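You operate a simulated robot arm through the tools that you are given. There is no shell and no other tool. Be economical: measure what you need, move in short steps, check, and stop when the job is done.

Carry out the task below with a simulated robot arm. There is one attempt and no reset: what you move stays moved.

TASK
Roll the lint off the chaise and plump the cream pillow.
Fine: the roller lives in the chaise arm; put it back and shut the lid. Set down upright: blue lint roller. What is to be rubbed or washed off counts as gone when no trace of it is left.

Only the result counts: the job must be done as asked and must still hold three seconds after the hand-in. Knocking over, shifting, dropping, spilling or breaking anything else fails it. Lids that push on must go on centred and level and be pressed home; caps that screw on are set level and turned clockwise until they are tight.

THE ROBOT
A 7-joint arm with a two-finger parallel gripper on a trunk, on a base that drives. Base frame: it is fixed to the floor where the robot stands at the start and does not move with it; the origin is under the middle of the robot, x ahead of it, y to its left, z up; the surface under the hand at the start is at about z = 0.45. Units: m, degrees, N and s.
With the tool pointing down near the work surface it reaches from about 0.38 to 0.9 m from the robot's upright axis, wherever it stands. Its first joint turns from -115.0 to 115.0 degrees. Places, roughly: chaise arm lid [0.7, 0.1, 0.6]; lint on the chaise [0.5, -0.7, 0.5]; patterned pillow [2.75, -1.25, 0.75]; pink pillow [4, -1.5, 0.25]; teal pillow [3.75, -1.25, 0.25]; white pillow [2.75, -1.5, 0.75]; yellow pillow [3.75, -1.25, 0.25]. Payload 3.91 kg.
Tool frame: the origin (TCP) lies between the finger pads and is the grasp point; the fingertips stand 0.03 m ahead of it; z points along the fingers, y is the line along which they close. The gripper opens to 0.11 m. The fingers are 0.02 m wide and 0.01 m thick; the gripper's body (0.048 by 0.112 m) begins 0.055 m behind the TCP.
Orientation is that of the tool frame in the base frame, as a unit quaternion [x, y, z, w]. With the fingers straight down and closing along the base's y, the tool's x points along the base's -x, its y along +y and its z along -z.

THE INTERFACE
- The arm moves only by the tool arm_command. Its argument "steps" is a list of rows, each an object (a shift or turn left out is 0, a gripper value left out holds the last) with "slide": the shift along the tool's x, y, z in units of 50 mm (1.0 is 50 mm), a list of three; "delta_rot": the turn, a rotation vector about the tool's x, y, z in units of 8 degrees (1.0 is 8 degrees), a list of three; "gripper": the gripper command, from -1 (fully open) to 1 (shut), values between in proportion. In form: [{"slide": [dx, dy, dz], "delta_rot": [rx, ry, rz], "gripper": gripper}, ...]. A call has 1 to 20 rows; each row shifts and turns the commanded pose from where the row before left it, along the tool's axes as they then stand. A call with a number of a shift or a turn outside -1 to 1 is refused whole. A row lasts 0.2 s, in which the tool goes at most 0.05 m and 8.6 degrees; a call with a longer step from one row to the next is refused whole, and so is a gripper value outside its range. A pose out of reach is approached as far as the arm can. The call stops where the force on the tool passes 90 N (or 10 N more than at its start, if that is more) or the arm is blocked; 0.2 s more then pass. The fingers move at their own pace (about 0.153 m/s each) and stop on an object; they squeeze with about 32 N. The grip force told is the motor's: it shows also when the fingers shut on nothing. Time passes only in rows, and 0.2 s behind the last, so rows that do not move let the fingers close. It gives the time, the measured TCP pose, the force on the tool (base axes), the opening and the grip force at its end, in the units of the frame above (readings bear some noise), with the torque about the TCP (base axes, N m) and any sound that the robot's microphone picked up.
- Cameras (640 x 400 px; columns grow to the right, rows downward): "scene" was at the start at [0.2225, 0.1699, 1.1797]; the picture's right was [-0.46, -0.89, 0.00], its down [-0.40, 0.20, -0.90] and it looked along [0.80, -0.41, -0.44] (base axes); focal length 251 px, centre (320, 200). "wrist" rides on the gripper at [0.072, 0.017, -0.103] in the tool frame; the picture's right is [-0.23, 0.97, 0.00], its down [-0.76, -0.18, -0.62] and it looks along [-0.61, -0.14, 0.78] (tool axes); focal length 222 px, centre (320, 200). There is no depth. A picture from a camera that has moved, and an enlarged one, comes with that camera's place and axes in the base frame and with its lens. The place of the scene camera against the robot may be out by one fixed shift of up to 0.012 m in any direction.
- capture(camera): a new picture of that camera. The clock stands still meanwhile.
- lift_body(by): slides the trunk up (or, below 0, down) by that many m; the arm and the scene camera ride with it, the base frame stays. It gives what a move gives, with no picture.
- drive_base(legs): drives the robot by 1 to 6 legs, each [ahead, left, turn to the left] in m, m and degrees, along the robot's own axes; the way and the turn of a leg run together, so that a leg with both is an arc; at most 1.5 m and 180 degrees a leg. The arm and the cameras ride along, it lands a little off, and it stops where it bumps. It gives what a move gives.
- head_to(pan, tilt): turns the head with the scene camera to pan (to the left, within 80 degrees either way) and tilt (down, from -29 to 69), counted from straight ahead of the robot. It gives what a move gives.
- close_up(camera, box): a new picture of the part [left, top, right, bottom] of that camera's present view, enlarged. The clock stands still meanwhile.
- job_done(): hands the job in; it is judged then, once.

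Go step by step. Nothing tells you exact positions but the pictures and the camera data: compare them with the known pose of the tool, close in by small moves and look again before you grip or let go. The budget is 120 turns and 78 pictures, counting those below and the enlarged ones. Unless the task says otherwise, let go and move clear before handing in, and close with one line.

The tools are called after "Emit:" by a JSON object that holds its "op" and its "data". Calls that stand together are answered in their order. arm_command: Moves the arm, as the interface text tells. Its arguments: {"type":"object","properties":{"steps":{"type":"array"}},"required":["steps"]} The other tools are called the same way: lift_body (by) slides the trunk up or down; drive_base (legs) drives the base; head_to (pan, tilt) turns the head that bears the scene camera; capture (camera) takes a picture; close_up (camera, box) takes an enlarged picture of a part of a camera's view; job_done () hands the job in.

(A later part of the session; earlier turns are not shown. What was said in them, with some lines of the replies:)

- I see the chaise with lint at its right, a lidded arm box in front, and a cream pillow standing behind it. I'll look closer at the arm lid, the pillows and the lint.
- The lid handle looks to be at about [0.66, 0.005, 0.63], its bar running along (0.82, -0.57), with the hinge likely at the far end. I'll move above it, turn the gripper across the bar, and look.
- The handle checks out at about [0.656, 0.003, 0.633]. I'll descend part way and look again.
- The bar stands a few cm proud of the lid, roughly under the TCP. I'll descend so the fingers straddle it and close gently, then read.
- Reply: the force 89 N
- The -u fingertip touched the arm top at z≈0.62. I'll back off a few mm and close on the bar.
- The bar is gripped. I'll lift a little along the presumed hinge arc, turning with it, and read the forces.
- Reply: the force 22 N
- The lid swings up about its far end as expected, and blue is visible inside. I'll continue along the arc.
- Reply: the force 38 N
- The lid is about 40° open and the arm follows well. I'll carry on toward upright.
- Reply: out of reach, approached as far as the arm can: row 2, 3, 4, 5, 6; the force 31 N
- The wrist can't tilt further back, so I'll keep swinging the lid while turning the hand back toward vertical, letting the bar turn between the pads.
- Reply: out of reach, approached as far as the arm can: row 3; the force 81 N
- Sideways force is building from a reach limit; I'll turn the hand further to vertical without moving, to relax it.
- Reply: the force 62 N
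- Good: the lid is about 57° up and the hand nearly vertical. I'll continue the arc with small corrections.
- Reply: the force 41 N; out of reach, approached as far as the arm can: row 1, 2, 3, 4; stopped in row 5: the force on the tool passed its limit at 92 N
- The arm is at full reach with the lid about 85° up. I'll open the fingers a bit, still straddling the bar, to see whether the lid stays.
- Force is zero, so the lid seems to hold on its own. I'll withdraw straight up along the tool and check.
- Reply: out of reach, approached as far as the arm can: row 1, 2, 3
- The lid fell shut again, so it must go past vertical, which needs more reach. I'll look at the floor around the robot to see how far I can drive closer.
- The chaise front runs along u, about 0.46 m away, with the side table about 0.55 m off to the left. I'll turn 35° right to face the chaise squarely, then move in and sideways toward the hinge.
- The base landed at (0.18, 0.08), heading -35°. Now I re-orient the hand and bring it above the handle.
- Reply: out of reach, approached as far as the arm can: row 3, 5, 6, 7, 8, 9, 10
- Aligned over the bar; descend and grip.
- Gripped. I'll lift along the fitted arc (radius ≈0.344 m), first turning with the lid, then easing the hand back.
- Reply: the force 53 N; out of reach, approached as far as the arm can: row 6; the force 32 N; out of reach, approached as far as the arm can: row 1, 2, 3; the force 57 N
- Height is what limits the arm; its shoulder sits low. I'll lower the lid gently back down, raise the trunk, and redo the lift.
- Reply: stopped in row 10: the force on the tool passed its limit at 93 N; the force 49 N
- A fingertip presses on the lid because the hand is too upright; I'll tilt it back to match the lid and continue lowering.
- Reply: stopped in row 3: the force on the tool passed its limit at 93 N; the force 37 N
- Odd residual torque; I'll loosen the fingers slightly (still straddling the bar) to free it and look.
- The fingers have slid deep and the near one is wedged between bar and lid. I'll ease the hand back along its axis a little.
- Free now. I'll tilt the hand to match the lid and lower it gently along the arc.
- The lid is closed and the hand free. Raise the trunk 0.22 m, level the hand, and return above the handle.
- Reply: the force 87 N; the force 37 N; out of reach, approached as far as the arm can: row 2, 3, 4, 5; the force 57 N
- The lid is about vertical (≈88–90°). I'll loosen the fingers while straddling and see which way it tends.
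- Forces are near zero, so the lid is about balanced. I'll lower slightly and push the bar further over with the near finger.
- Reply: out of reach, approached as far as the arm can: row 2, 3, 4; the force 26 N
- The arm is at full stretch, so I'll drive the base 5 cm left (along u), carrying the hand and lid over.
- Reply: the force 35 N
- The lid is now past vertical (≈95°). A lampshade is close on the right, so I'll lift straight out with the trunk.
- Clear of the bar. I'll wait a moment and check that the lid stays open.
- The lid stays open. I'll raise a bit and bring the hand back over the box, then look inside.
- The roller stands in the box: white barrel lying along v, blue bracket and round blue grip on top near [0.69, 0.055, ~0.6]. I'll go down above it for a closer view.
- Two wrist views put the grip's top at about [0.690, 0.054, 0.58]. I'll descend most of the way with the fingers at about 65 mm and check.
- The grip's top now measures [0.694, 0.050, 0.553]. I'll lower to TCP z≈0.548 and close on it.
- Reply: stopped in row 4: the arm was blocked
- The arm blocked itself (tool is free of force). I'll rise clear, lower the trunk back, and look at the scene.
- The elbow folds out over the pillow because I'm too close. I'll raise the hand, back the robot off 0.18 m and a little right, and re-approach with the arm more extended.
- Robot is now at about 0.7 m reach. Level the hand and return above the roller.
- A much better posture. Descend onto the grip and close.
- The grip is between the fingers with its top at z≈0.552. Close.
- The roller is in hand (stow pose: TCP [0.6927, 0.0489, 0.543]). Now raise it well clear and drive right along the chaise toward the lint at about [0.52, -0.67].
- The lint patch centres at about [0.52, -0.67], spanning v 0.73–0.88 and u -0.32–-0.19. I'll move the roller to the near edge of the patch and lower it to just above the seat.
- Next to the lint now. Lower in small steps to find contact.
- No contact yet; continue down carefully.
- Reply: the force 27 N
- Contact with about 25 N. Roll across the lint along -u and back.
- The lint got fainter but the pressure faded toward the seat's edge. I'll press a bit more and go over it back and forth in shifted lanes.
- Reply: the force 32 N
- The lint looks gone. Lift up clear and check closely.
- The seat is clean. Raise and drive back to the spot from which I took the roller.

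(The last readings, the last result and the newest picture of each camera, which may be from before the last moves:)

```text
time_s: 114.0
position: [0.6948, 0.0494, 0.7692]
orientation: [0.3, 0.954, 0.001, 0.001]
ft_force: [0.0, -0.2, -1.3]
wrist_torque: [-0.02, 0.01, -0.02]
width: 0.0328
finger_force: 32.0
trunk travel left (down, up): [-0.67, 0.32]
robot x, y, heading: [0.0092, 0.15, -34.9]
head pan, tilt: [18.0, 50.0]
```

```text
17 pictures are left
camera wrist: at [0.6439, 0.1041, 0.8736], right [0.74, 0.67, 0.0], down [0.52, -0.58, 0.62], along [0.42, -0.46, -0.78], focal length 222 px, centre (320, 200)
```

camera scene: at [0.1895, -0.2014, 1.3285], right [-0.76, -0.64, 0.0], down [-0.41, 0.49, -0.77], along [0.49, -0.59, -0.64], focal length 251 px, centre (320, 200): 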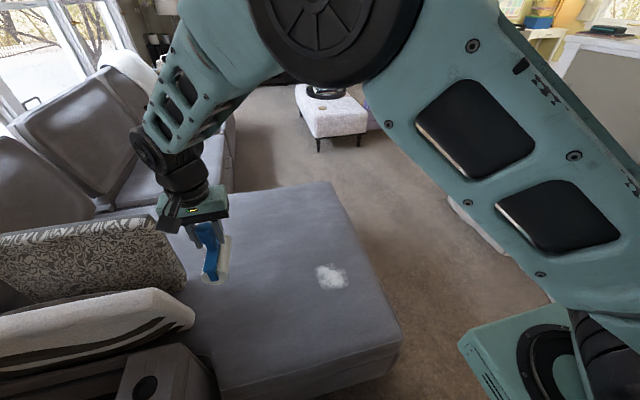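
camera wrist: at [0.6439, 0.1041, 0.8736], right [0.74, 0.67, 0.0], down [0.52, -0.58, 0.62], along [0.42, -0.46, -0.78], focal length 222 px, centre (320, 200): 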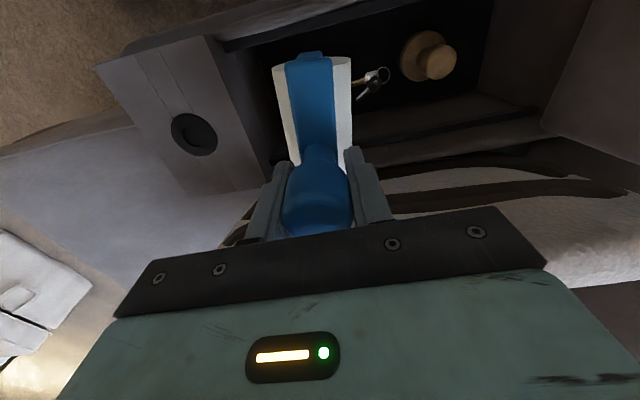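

The view matches the pick-up. Lower the roller into the box, slowly at the end.

Emit:
{"op": "arm_command", "data": {"steps": [{"slide": [0.02, 0, 0.9]}, {"slide": [0, 0, 0.9]}, {"slide": [0, 0, 0.9]}, {"slide": [0, 0, 0.8]}, {"slide": [0, 0, 0.4]}, {"slide": [0, 0, 0.2]}, {"slide": [0, 0, 0.1]}, {"slide": [0, 0, 0.1]}, {}]}}

```text
time_s: 116.0
position: [0.6917, 0.0502, 0.5524]
orientation: [0.3, 0.954, 0.0, -0.001]
ft_force: [-0.3, 1.1, -1.1]
wrist_torque: [-0.02, -0.02, 0.02]
width: 0.0326
finger_force: 32.6
trunk travel left (down, up): [-0.67, 0.32]
robot x, y, heading: [0.0055, 0.146, -34.8]
head pan, tilt: [18.0, 50.0]
```

Emit:
{"op": "arm_command", "data": {"steps": [{"slide": [0, 0, 0.08]}, {"slide": [0, 0, 0.08]}, {}]}}

```text
time_s: 116.8
position: [0.6918, 0.0486, 0.5459]
orientation: [0.3, 0.954, 0.001, -0.001]
ft_force: [-0.3, 0.4, -1.1]
wrist_torque: [0.01, -0.01, 0.03]
width: 0.0326
finger_force: 31.9
trunk travel left (down, up): [-0.67, 0.32]
robot x, y, heading: [0.007, 0.1468, -34.8]
head pan, tilt: [18.0, 50.0]
```

Emit:
{"op": "arm_command", "data": {"steps": [{"slide": [0, 0, 0.06]}, {"slide": [0, 0, 0.06]}, {}]}}

```text
time_s: 117.6
position: [0.6921, 0.0495, 0.5387]
orientation: [0.299, 0.954, 0.0, 0.0]
ft_force: [0.7, 0.4, -1.1]
wrist_torque: [-0.01, 0.04, -0.02]
width: 0.0326
finger_force: 32.4
trunk travel left (down, up): [-0.67, 0.32]
robot x, y, heading: [0.0071, 0.15, -34.7]
head pan, tilt: [18.0, 50.0]
```

Emit:
{"op": "arm_command", "data": {"steps": [{"slide": [0, 0, 0.06]}, {"slide": [0, 0, 0.06]}, {"slide": [0, 0, 0.06]}, {}]}}

```text
time_s: 118.6
position: [0.6935, 0.0509, 0.5374]
orientation: [0.3, 0.954, 0.002, 0.002]
ft_force: [-23.5, -2.0, 75.2]
wrist_torque: [-0.07, 1.43, 0.01]
width: 0.0326
finger_force: 31.9
trunk travel left (down, up): [-0.67, 0.32]
robot x, y, heading: [0.0048, 0.1467, -34.8]
head pan, tilt: [18.0, 50.0]
```

On the floor now; ease the pressure, then open.

Emit:
{"op": "arm_command", "data": {"steps": [{"slide": [0, 0, -0.13]}, {}]}}

Emit:
{"op": "arm_command", "data": {"steps": [{"gripper": 0.2}, {"gripper": -0.1}, {"gripper": -0.18}, {}, {"slide": [0, 0, -0.4]}, {"slide": [0, 0, -0.8]}, {"slide": [0, 0, -0.9]}, {"slide": [0, 0, -0.9]}, {"slide": [0, 0, -0.9]}, {"slide": [0, 0, -0.9]}, {}]}}

Emit:
{"op": "close_up", "data": {"camera": "wrist", "box": [200, 0, 480, 200]}}

```text
time_s: 119.2
position: [0.6932, 0.0489, 0.5361]
orientation: [0.299, 0.954, 0.0, 0.001]
ft_force: [5.1, 3.9, 13.6]
wrist_torque: [-0.06, -1.02, 0.29]
width: 0.0324
finger_force: 32.1
trunk travel left (down, up): [-0.67, 0.32]
robot x, y, heading: [0.008, 0.1452, -34.9]
head pan, tilt: [18.0, 50.0]
```

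```text
time_s: 121.6
position: [0.6947, 0.0488, 0.7762]
orientation: [0.3, 0.954, -0.001, -0.002]
ft_force: [-0.1, 0.6, -0.1]
wrist_torque: [-0.03, -0.01, -0.02]
width: 0.0648
finger_force: 0.2
trunk travel left (down, up): [-0.67, 0.32]
robot x, y, heading: [0.005, 0.1488, -34.9]
head pan, tilt: [18.0, 50.0]
```

```text
2.00 times, centred on (340, 100) of wrist
camera zoom: at [0.6427, 0.1048, 0.8813], right [0.74, 0.67, 0.0], down [0.52, -0.58, 0.62], along [0.42, -0.46, -0.78], focal length 444 px, centre (280, 400)
```

zoom: 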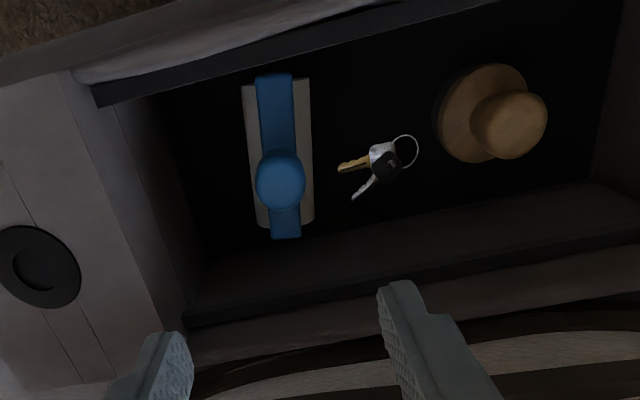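

The roller stands upright where it was. Next, the lid: I'll raise, drive back to where I released it, and bring the hand above the bar.

Emit:
{"op": "lift_body", "data": {"by": 0.15}}

Emit:
{"op": "arm_command", "data": {"steps": [{"slide": [0, 0, -0.8], "gripper": 0.3}, {"slide": [0, 0, -0.8]}, {"slide": [0, 0, -0.8]}, {}]}}

Emit:
{"op": "drive_base", "data": {"legs": [[0.18, 0.1, 0]]}}

```text
time_s: 123.4
position: [0.6934, 0.0483, 0.9268]
orientation: [0.3, 0.954, 0.001, 0.0]
ft_force: [0.7, 0.0, 0.7]
wrist_torque: [-0.02, 0.0, 0.0]
width: 0.065
finger_force: 0.0
trunk travel left (down, up): [-0.82, 0.17]
robot x, y, heading: [0.0064, 0.152, -34.8]
head pan, tilt: [18.0, 50.0]
```

```text
time_s: 124.4
position: [0.6928, 0.049, 1.0468]
orientation: [0.3, 0.954, -0.001, -0.001]
ft_force: [0.6, -0.4, -0.7]
wrist_torque: [0.01, 0.0, -0.01]
width: 0.0386
finger_force: 0.1
trunk travel left (down, up): [-0.82, 0.17]
robot x, y, heading: [0.0018, 0.1499, -34.9]
head pan, tilt: [18.0, 50.0]
```

```text
time_s: 126.0
position: [0.896, 0.0296, 1.0455]
orientation: [0.3, 0.954, 0.0, 0.0]
ft_force: [0.9, 0.5, 0.4]
wrist_torque: [0.01, 0.0, 0.0]
width: 0.0386
finger_force: 0.0
trunk travel left (down, up): [-0.82, 0.17]
robot x, y, heading: [0.2109, 0.1322, -34.7]
head pan, tilt: [18.0, 50.0]
```

Emit:
{"op": "arm_command", "data": {"steps": [{"slide": [0.574, 0.729, 0]}, {"slide": [0.574, 0.729, 0]}, {"slide": [0.574, 0.729, 0]}, {"slide": [0.574, 0.729, 0]}, {"slide": [0.574, 0.729, 0]}, {"slide": [0.574, 0.729, 0]}, {"slide": [0.574, 0.729, 0]}, {}]}}

Emit:
{"op": "capture", "data": {"camera": "wrist"}}

```text
time_s: 127.8
position: [0.8789, 0.3529, 1.0455]
orientation: [0.299, 0.954, 0.0, -0.001]
ft_force: [0.7, -0.5, -0.4]
wrist_torque: [-0.03, -0.01, 0.0]
width: 0.0385
finger_force: 0.0
trunk travel left (down, up): [-0.82, 0.17]
robot x, y, heading: [0.21, 0.1269, -34.8]
head pan, tilt: [18.0, 50.0]
```

```text
15 pictures are left
camera wrist: at [0.8278, 0.409, 1.1498], right [0.74, 0.67, 0.0], down [0.53, -0.58, 0.62], along [0.42, -0.46, -0.78], focal length 222 px, centre (320, 200)
```

wrist: 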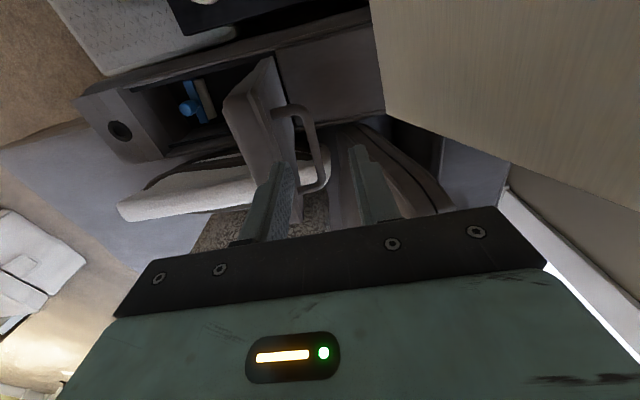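

The bar sits at u≈0.787 below the open fingers. Descend with the near finger into the bar gap, then grip.

Emit:
{"op": "arm_command", "data": {"steps": [{"slide": [0, 0.08, 0.5]}, {"slide": [0, 0, 0.5]}, {"slide": [0, 0, 0.5]}, {"slide": [0, 0, 0.4]}, {}]}}

Emit:
{"op": "capture", "data": {"camera": "wrist"}}

```text
time_s: 129.0
position: [0.8795, 0.356, 0.952]
orientation: [0.299, 0.954, 0.0, 0.0]
ft_force: [-1.2, -1.1, 0.5]
wrist_torque: [0.02, 0.02, 0.0]
width: 0.0383
finger_force: 0.1
trunk travel left (down, up): [-0.82, 0.17]
robot x, y, heading: [0.207, 0.1278, -34.2]
head pan, tilt: [18.0, 50.0]
```

```text
14 pictures are left
camera wrist: at [0.8298, 0.4113, 1.0558], right [0.74, 0.67, 0.0], down [0.52, -0.58, 0.62], along [0.42, -0.46, -0.78], focal length 222 px, centre (320, 200)
```

wrist: 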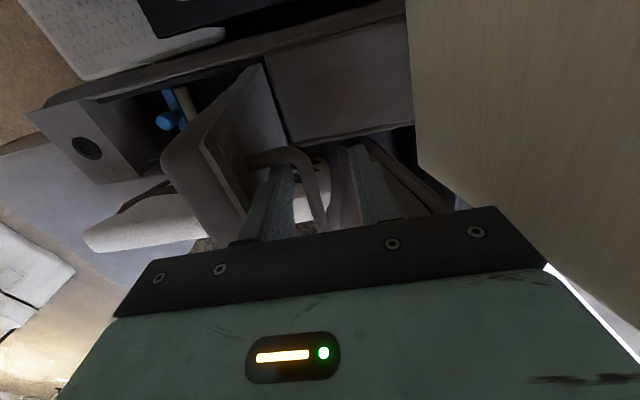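

Close on the bar and swing it back, reversing the opening path.

Emit:
{"op": "arm_command", "data": {"steps": [{"gripper": 1}, {"gripper": 1}, {"gripper": 1}, {"slide": [0, -0.473, -0.079], "delta_rot": [0.235, 0, 0]}, {"slide": [0, -0.479, -0.03], "delta_rot": [0.235, 0, 0]}, {"slide": [0, -0.48, 0.019], "delta_rot": [0.235, 0, 0]}, {"slide": [0, -0.475, 0.068], "delta_rot": [0.235, 0, 0]}, {"slide": [0, -0.466, 0.117], "delta_rot": [0.235, 0, 0]}, {"slide": [0, -0.451, 0.164], "delta_rot": [0.235, 0, 0]}, {}]}}

```text
time_s: 131.2
position: [0.8695, 0.3008, 0.9458]
orientation: [0.297, 0.95, -0.09, -0.026]
ft_force: [-24.8, 25.1, 52.8]
wrist_torque: [-0.09, 0.0, -0.95]
width: 0.01
finger_force: 44.5
out of reach, approached as far as the arm can: row 4, 5, 6, 7, 8, 9
trunk travel left (down, up): [-0.82, 0.17]
robot x, y, heading: [0.2099, 0.13, -34.7]
head pan, tilt: [18.0, 50.0]
```

Emit:
{"op": "arm_command", "data": {"steps": [{"slide": [0, -0.3, 0.1], "delta_rot": [-0.3, 0, 0]}, {"slide": [0, -0.4, 0.05], "delta_rot": [-0.3, 0, 0]}, {"slide": [0, -0.4, 0.1]}, {}]}}

```text
time_s: 132.2
position: [0.8894, 0.2978, 0.9307]
orientation: [0.295, 0.954, -0.052, -0.018]
ft_force: [-31.2, 29.1, 35.1]
wrist_torque: [-0.33, -0.43, -0.87]
width: 0.0103
finger_force: 45.0
out of reach, approached as far as the arm can: row 1, 2, 3
trunk travel left (down, up): [-0.82, 0.17]
robot x, y, heading: [0.2173, 0.1318, -34.6]
head pan, tilt: [18.0, 50.0]
```

The arm is folded too tightly here to follow. The lid is now on the closing side, so I'll loosen and check, then lift out with the trunk and let it close as it did before.

Emit:
{"op": "arm_command", "data": {"steps": [{"gripper": 0.4}, {"gripper": 0.3}, {}]}}

Emit:
{"op": "drive_base", "data": {"legs": [[0, -0.1, 0]]}}

Emit:
{"op": "capture", "data": {"camera": "wrist"}}

```text
time_s: 133.0
position: [0.8925, 0.292, 0.9267]
orientation: [0.299, 0.953, -0.055, -0.017]
ft_force: [0.1, 0.2, 0.4]
wrist_torque: [0.02, -0.01, 0.0]
width: 0.0384
finger_force: 0.3
trunk travel left (down, up): [-0.82, 0.17]
robot x, y, heading: [0.2123, 0.1253, -34.9]
head pan, tilt: [18.0, 50.0]
```

```text
time_s: 134.2
position: [0.8351, 0.2085, 0.9263]
orientation: [0.299, 0.953, -0.054, -0.018]
ft_force: [-1.3, 0.7, -0.2]
wrist_torque: [0.0, -0.03, 0.0]
width: 0.0389
finger_force: 0.3
trunk travel left (down, up): [-0.82, 0.17]
robot x, y, heading: [0.1512, 0.0458, -35.0]
head pan, tilt: [18.0, 50.0]
```

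```text
13 pictures are left
camera wrist: at [0.7909, 0.2739, 1.0285], right [0.74, 0.66, -0.11], down [0.57, -0.52, 0.64], along [0.37, -0.54, -0.76], focal length 222 px, centre (320, 200)
```

wrist: 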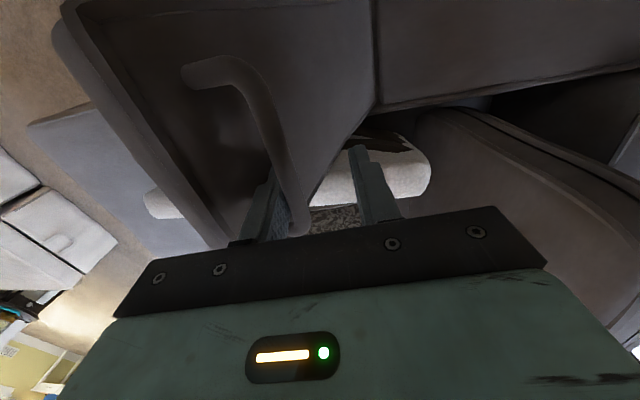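

The lid follows, resting on the near finger. Lift out with the trunk and let it close.

Emit:
{"op": "lift_body", "data": {"by": 0.12}}

Emit:
{"op": "arm_command", "data": {"steps": [{}, {}, {}, {}, {}]}}

Emit:
{"op": "capture", "data": {"camera": "scene"}}

```text
time_s: 135.7
position: [0.8343, 0.2079, 1.0459]
orientation: [0.3, 0.952, -0.055, -0.017]
ft_force: [0.9, 0.2, -0.6]
wrist_torque: [0.0, 0.01, -0.02]
width: 0.0384
finger_force: 0.0
trunk travel left (down, up): [-0.94, 0.05]
robot x, y, heading: [0.1553, 0.0426, -34.8]
head pan, tilt: [18.0, 50.0]
```

```text
time_s: 136.8
position: [0.835, 0.2079, 1.0467]
orientation: [0.299, 0.952, -0.055, -0.018]
ft_force: [-0.3, 0.3, 0.2]
wrist_torque: [0.0, 0.0, 0.01]
width: 0.0388
finger_force: 0.0
trunk travel left (down, up): [-0.94, 0.05]
robot x, y, heading: [0.1542, 0.0443, -34.9]
head pan, tilt: [18.0, 50.0]
```

```text
12 pictures are left
camera scene: at [0.459, 0.115, 1.5843], right [-0.29, -0.96, 0.0], down [-0.73, 0.22, -0.64], along [0.62, -0.19, -0.77], focal length 251 px, centre (320, 200)
```

scene: 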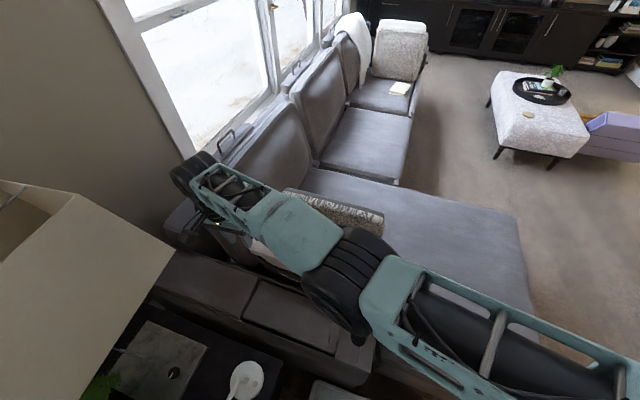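

The lid looks closed. Now to the cream pillow: move above its middle (~[0.89, -0.01]), level the hand and turn it so the fingers close across the pillow's thickness.

Emit:
{"op": "arm_command", "data": {"steps": [{"delta_rot": [-0.8, 0, 0], "gripper": -1}, {"slide": [-0.7, -0.6, 0]}, {"slide": [-0.7, -0.6, 0]}, {"slide": [-0.7, -0.6, 0]}, {"slide": [-0.7, -0.6, 0]}, {"slide": [-0.7, -0.6, 0]}, {}]}}

Emit:
{"op": "lift_body", "data": {"by": -0.15}}

Emit:
{"op": "arm_command", "data": {"steps": [{"delta_rot": [0, 0, 0.94]}, {"delta_rot": [0, 0, 0.94]}, {"delta_rot": [0, 0, 0.94]}, {"delta_rot": [0, 0, 0.94]}, {"delta_rot": [0, 0, 0.94]}, {"delta_rot": [0, 0, 0.94]}, {"delta_rot": [0, 0, 0.94]}, {"delta_rot": [0, 0, 0.94]}, {"delta_rot": [0, 0, 0.94]}, {"delta_rot": [0, 0, 0.94]}, {"delta_rot": [0, 0, 0.94]}, {"delta_rot": [0, 0, 0.94]}, {}]}}

Emit:
{"op": "capture", "data": {"camera": "wrist"}}

```text
time_s: 138.4
position: [0.9469, 0.0142, 1.0368]
orientation: [0.299, 0.954, -0.002, -0.002]
ft_force: [0.0, 0.2, -0.5]
wrist_torque: [0.03, 0.01, 0.02]
width: 0.1099
finger_force: 0.1
out of reach, approached as far as the arm can: row 1, 2, 3, 4, 5
trunk travel left (down, up): [-0.94, 0.05]
robot x, y, heading: [0.1547, 0.044, -35.3]
head pan, tilt: [18.0, 50.0]
```

```text
time_s: 140.2
position: [0.9481, 0.0152, 0.8867]
orientation: [0.3, 0.954, -0.002, -0.002]
ft_force: [-0.3, -1.1, -0.1]
wrist_torque: [0.0, -0.01, 0.01]
width: 0.1101
finger_force: 0.1
trunk travel left (down, up): [-0.79, 0.2]
robot x, y, heading: [0.1517, 0.0413, -35.0]
head pan, tilt: [18.0, 50.0]
```

```text
time_s: 143.0
position: [0.9469, 0.0153, 0.8851]
orientation: [0.888, 0.46, -0.002, 0.0]
ft_force: [0.2, 0.2, 0.3]
wrist_torque: [-0.02, 0.02, -0.02]
width: 0.1097
finger_force: 0.0
trunk travel left (down, up): [-0.79, 0.2]
robot x, y, heading: [0.1521, 0.0404, -34.7]
head pan, tilt: [18.0, 50.0]
```

```text
11 pictures are left
camera wrist: at [1.0025, 0.0653, 0.9905], right [0.67, -0.75, 0.0], down [-0.58, -0.52, 0.63], along [-0.47, -0.42, -0.78], focal length 222 px, centre (320, 200)
```

wrist: 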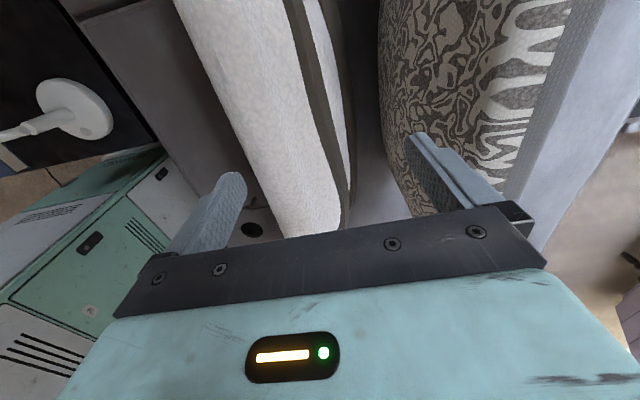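

The pillow's top strip spans v≈0.66–0.77 here, nearly as wide as the gripper opens. I'll shut the fingers, centre over it and press down gently to find the top.

Emit:
{"op": "arm_command", "data": {"steps": [{"slide": [0, -0.55, 0], "gripper": 1}, {"slide": [0, -0.55, 0]}, {"slide": [0, 0, 0.5]}, {"slide": [0, 0, 0.5]}, {"slide": [0, 0, 0.5]}, {}]}}

Emit:
{"op": "capture", "data": {"camera": "wrist"}}

```text
time_s: 144.4
position: [0.919, 0.0511, 0.8085]
orientation: [0.887, 0.461, -0.002, 0.0]
ft_force: [0.4, 0.5, -0.1]
wrist_torque: [0.02, 0.0, 0.03]
width: 0.0
finger_force: 32.1
out of reach, approached as far as the arm can: row 1, 2, 4, 5
trunk travel left (down, up): [-0.79, 0.2]
robot x, y, heading: [0.1551, 0.042, -34.8]
head pan, tilt: [18.0, 50.0]
```

```text
10 pictures are left
camera wrist: at [0.9747, 0.1022, 0.9134], right [0.67, -0.75, 0.0], down [-0.58, -0.52, 0.63], along [-0.47, -0.42, -0.78], focal length 222 px, centre (320, 200)
```

wrist: 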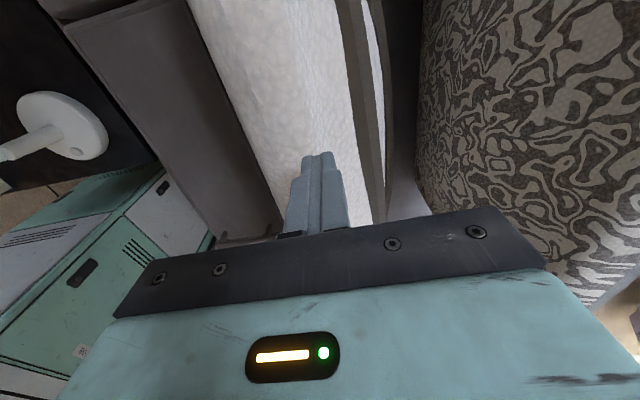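

The pillow top seems to be at z≈0.71, below the closed fingertips. Press down slowly until I feel it.

Emit:
{"op": "arm_command", "data": {"steps": [{"slide": [0, -0.1, 0.5]}, {"slide": [0, -0.1, 0.5]}, {"slide": [0, 0, 0.3]}, {"slide": [0, 0, 0.2]}, {}]}}

```text
time_s: 145.0
position: [0.9184, 0.0519, 0.7946]
orientation: [0.888, 0.46, 0.012, 0.008]
ft_force: [-16.3, -16.6, 38.9]
wrist_torque: [-0.75, 0.7, -0.19]
width: 0.0001
finger_force: 31.7
out of reach, approached as far as the arm can: row 1, 2
trunk travel left (down, up): [-0.79, 0.2]
robot x, y, heading: [0.1529, 0.0437, -35.0]
head pan, tilt: [18.0, 50.0]
stopped in row 2: the force on the tool passed its limit at 116 N (the readings are from after the stop); the commanded pose is now the measured one
```

Contact at about z 0.765, with a firm press. So the pillow is about 77 mm thick there, thin enough to squeeze. Back off and look.

Emit:
{"op": "arm_command", "data": {"steps": [{"slide": [0, 0, -0.6]}, {"slide": [0, 0, -0.8]}, {"slide": [0, 0, -0.8], "gripper": -1}, {}, {}]}}

Emit:
{"op": "capture", "data": {"camera": "wrist"}}

```text
time_s: 146.2
position: [0.9132, 0.0532, 0.8986]
orientation: [0.887, 0.461, 0.01, 0.005]
ft_force: [-0.1, -0.7, 1.6]
wrist_torque: [0.0, -0.01, -0.01]
width: 0.1098
finger_force: 0.1
trunk travel left (down, up): [-0.79, 0.2]
robot x, y, heading: [0.154, 0.0425, -34.8]
head pan, tilt: [18.0, 50.0]
```

```text
9 pictures are left
camera wrist: at [0.9656, 0.1034, 1.0047], right [0.67, -0.75, 0.02], down [-0.6, -0.52, 0.61], along [-0.45, -0.42, -0.79], focal length 222 px, centre (320, 200)
```

wrist: 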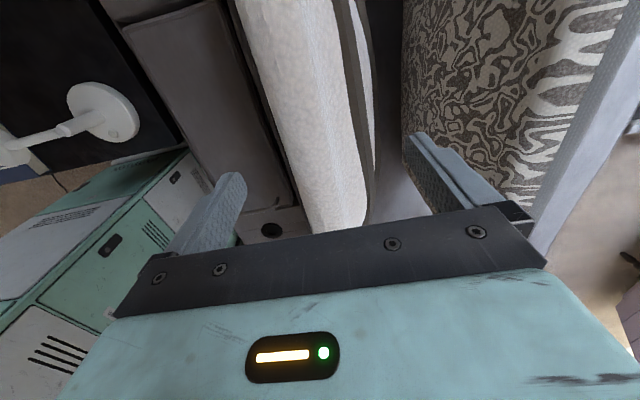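

Open fingers straddle the pillow's top (centre v≈0.72). I'll descend slowly around it and squeeze.

Emit:
{"op": "arm_command", "data": {"steps": [{"slide": [0, 0.06, 0.6]}, {"slide": [0, 0, 0.6]}, {"slide": [0, 0, 0.5]}, {"slide": [0, 0, 0.4]}, {"slide": [0, 0, 0.3]}, {}]}}

Emit:
{"op": "capture", "data": {"camera": "wrist"}}

```text
time_s: 147.6
position: [0.9162, 0.0501, 0.7828]
orientation: [0.887, 0.461, 0.012, 0.005]
ft_force: [-2.5, -4.9, 21.0]
wrist_torque: [0.34, 1.11, 0.38]
width: 0.1093
finger_force: 0.0
trunk travel left (down, up): [-0.79, 0.2]
robot x, y, heading: [0.1538, 0.0405, -34.9]
head pan, tilt: [18.0, 50.0]
```

```text
8 pictures are left
camera wrist: at [0.9685, 0.1, 0.8884], right [0.67, -0.75, 0.02], down [-0.6, -0.52, 0.61], along [-0.44, -0.41, -0.79], focal length 222 px, centre (320, 200)
```

wrist: 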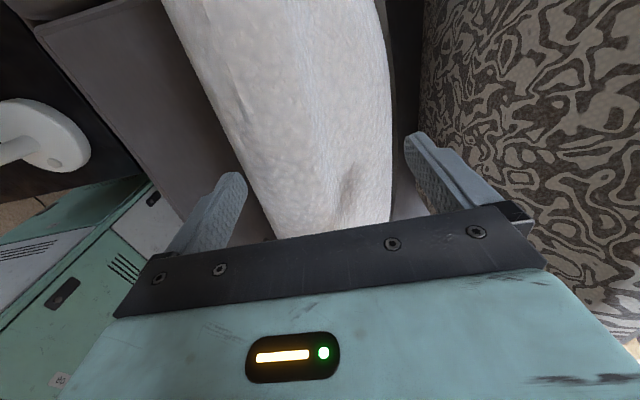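

The pillow now looks fuller, its dark creases gone on this face. I'll retreat upward and look at the whole pillow.

Emit:
{"op": "arm_command", "data": {"steps": [{"slide": [0, 0, -0.5]}, {"slide": [0, 0, -0.8]}, {"slide": [0, 0, -0.9]}, {"slide": [0, 0, -0.9]}, {}]}}

Emit:
{"op": "capture", "data": {"camera": "wrist"}}

Emit:
{"op": "head_to", "data": {"pan": 12, "tilt": 45}}

Emit:
{"op": "capture", "data": {"camera": "scene"}}

```text
time_s: 148.8
position: [0.9156, 0.0538, 0.9327]
orientation: [0.888, 0.46, 0.01, 0.004]
ft_force: [-0.9, 0.0, 0.4]
wrist_torque: [0.04, 0.02, 0.04]
width: 0.1101
finger_force: 0.0
trunk travel left (down, up): [-0.79, 0.2]
robot x, y, heading: [0.152, 0.0429, -34.7]
head pan, tilt: [18.0, 50.0]
```

```text
7 pictures are left
camera wrist: at [0.9675, 0.1027, 1.0396], right [0.67, -0.75, 0.02], down [-0.6, -0.52, 0.61], along [-0.45, -0.42, -0.79], focal length 222 px, centre (320, 200)
```

wrist: 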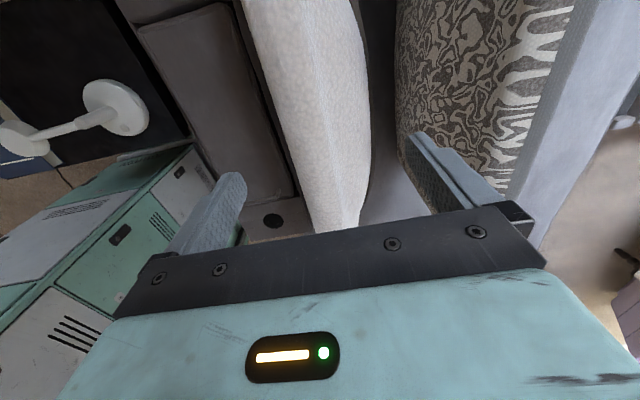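

```text
time_s: 149.4
position: [0.915, 0.0527, 0.9339]
orientation: [0.887, 0.461, 0.01, 0.006]
ft_force: [-0.5, 0.5, 0.5]
wrist_torque: [-0.02, 0.03, 0.01]
width: 0.1102
finger_force: 0.0
trunk travel left (down, up): [-0.79, 0.2]
robot x, y, heading: [0.151, 0.0428, -35.0]
head pan, tilt: [12.0, 45.0]
```

```text
6 pictures are left
camera scene: at [0.4602, 0.1055, 1.4412], right [-0.39, -0.92, 0.0], down [-0.65, 0.27, -0.71], along [0.65, -0.27, -0.71], focal length 251 px, centre (320, 200)
```

scene: 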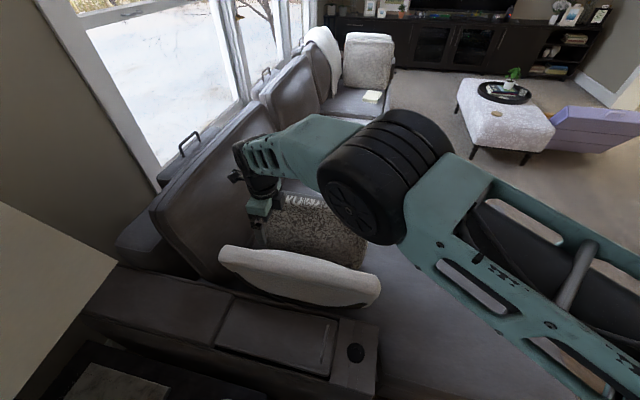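

The pillow is visibly plumped. A close-up to check it and the lid.

Emit:
{"op": "close_up", "data": {"camera": "scene", "box": [190, 220, 400, 390]}}

```text
2.35 times, centred on (295, 305) of scene
camera zoom: at [0.4602, 0.1055, 1.4412], right [-0.39, -0.92, 0.0], down [-0.65, 0.27, -0.71], along [0.65, -0.27, -0.71], focal length 590 px, centre (379, -47)
```

zoom: 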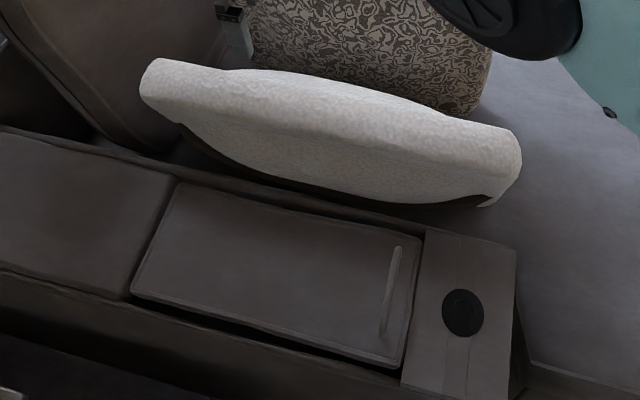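

The lid is flush shut. I'll let a few seconds pass and check whether the pillow is still changing.

Emit:
{"op": "arm_command", "data": {"steps": [{}, {}, {}, {}, {}, {}, {}, {}, {}, {}, {}, {}, {}, {}, {}]}}

Emit:
{"op": "close_up", "data": {"camera": "scene", "box": [190, 220, 400, 390]}}

```text
time_s: 152.7
position: [0.9157, 0.0529, 0.9335]
orientation: [0.887, 0.461, 0.011, 0.005]
ft_force: [-0.9, 0.3, -0.1]
wrist_torque: [0.02, -0.05, -0.02]
width: 0.1101
finger_force: 0.0
trunk travel left (down, up): [-0.79, 0.2]
robot x, y, heading: [0.1536, 0.0446, -35.0]
head pan, tilt: [12.0, 45.0]
```

```text
2.35 times, centred on (295, 305) of scene
camera zoom: at [0.4602, 0.1054, 1.4413], right [-0.39, -0.92, 0.0], down [-0.65, 0.27, -0.71], along [0.65, -0.27, -0.71], focal length 590 px, centre (379, -47)
```

zoom: 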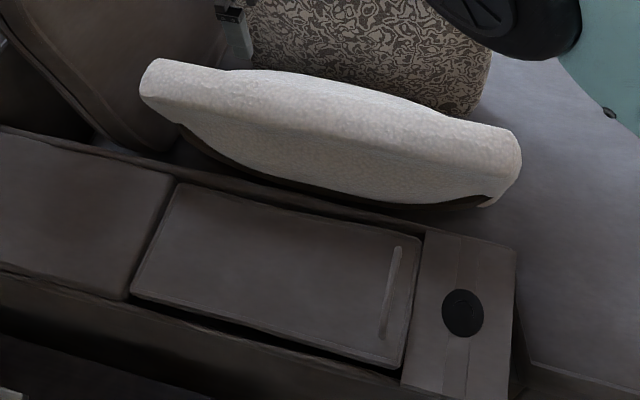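

It's stable. I'll give one more press with closed fingers to see whether it plumps any further.

Emit:
{"op": "arm_command", "data": {"steps": [{"gripper": 1}, {"slide": [0, 0, 0.6]}, {"slide": [0, 0, 0.6]}, {"slide": [0, 0, 0.6]}, {"slide": [0, 0, 0.5]}, {"slide": [0, 0, 0.2]}, {"slide": [0, 0, 0.2]}, {"slide": [0, 0, 0.2]}, {}]}}

Emit:
{"op": "arm_command", "data": {"steps": [{"slide": [0, 0, -0.6]}, {"slide": [0, 0, -0.8]}, {"slide": [0, 0, -0.8]}, {"slide": [0, 0, -0.8]}, {}, {}]}}

Emit:
{"op": "close_up", "data": {"camera": "scene", "box": [190, 220, 400, 390]}}

```text
time_s: 154.7
position: [0.9195, 0.053, 0.794]
orientation: [0.887, 0.462, 0.014, 0.007]
ft_force: [-7.6, -4.6, 40.9]
wrist_torque: [-0.27, 0.64, 0.0]
width: 0.0
finger_force: 32.2
trunk travel left (down, up): [-0.79, 0.2]
robot x, y, heading: [0.1538, 0.0421, -35.0]
head pan, tilt: [12.0, 45.0]
```

```text
time_s: 156.1
position: [0.9163, 0.05, 0.938]
orientation: [0.887, 0.461, 0.011, 0.005]
ft_force: [-0.3, -0.9, 0.4]
wrist_torque: [-0.01, -0.01, 0.03]
width: 0.0
finger_force: 31.6
trunk travel left (down, up): [-0.79, 0.2]
robot x, y, heading: [0.1502, 0.0439, -34.8]
head pan, tilt: [12.0, 45.0]
```

```text
2.35 times, centred on (295, 305) of scene
camera zoom: at [0.4602, 0.1054, 1.4413], right [-0.39, -0.92, 0.0], down [-0.65, 0.27, -0.71], along [0.65, -0.27, -0.71], focal length 590 px, centre (379, -47)
```

zoom: 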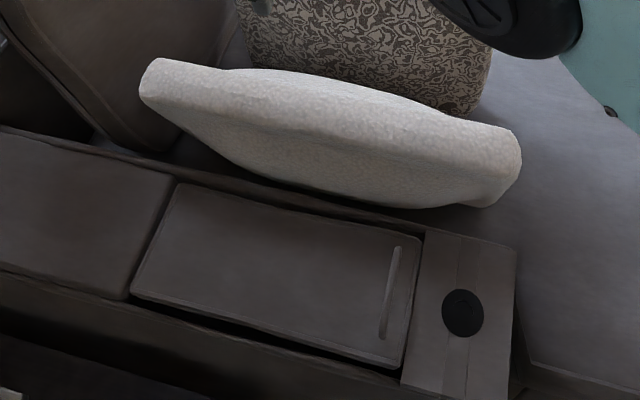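

That press removed the last crease line, so each press counts. One more to confirm it's full.

Emit:
{"op": "arm_command", "data": {"steps": [{"slide": [0, 0, 0.6]}, {"slide": [0, 0, 0.6]}, {"slide": [0, 0, 0.6]}, {"slide": [0, 0, 0.5]}, {"slide": [0, 0, 0.2]}, {"slide": [0, 0, 0.2]}, {"slide": [0, 0, 0.25]}, {}]}}

Emit:
{"op": "arm_command", "data": {"steps": [{"slide": [0, 0, -0.6]}, {"slide": [0, 0, -0.8]}, {"slide": [0, 0, -0.8]}, {"slide": [0, 0, -0.8]}, {}, {}]}}

Emit:
{"op": "close_up", "data": {"camera": "scene", "box": [190, 220, 400, 390]}}

```text
time_s: 157.8
position: [0.92, 0.052, 0.794]
orientation: [0.888, 0.46, 0.013, 0.006]
ft_force: [-5.1, -3.3, 24.1]
wrist_torque: [-0.18, 0.43, 0.02]
width: 0.0
finger_force: 31.5
trunk travel left (down, up): [-0.79, 0.2]
robot x, y, heading: [0.1552, 0.0421, -34.9]
head pan, tilt: [12.0, 45.0]
```

```text
time_s: 159.2
position: [0.9156, 0.051, 0.9416]
orientation: [0.887, 0.461, 0.01, 0.006]
ft_force: [-0.2, 0.3, 0.8]
wrist_torque: [0.03, 0.0, -0.02]
width: 0.0
finger_force: 32.0
trunk travel left (down, up): [-0.79, 0.2]
robot x, y, heading: [0.1485, 0.0411, -34.8]
head pan, tilt: [12.0, 45.0]
```

```text
2.35 times, centred on (295, 305) of scene
camera zoom: at [0.4602, 0.1054, 1.4413], right [-0.39, -0.92, 0.0], down [-0.65, 0.27, -0.71], along [0.65, -0.27, -0.71], focal length 590 px, centre (379, -47)
```

zoom: 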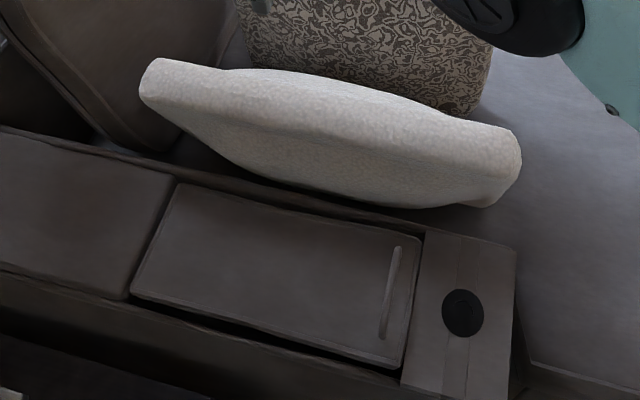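

The last press changed nothing, so the pillow is full. The lid is shut as it was at the start, the roller stands inside the arm, the seat is clean and the hand is clear. Handing in.

Emit:
{"op": "job_done", "data": {}}

```text
The job is handed in.
```

The lint is off the chaise, the cream pillow is plumped, and the blue roller is standing upright in the chaise arm with the lid shut. My last close-ups showed a clean seat, no creases in the pillow and the lid flush. The lid dropped shut from partly open rather than being lowered all the way, so I didn't see the roller again after that.
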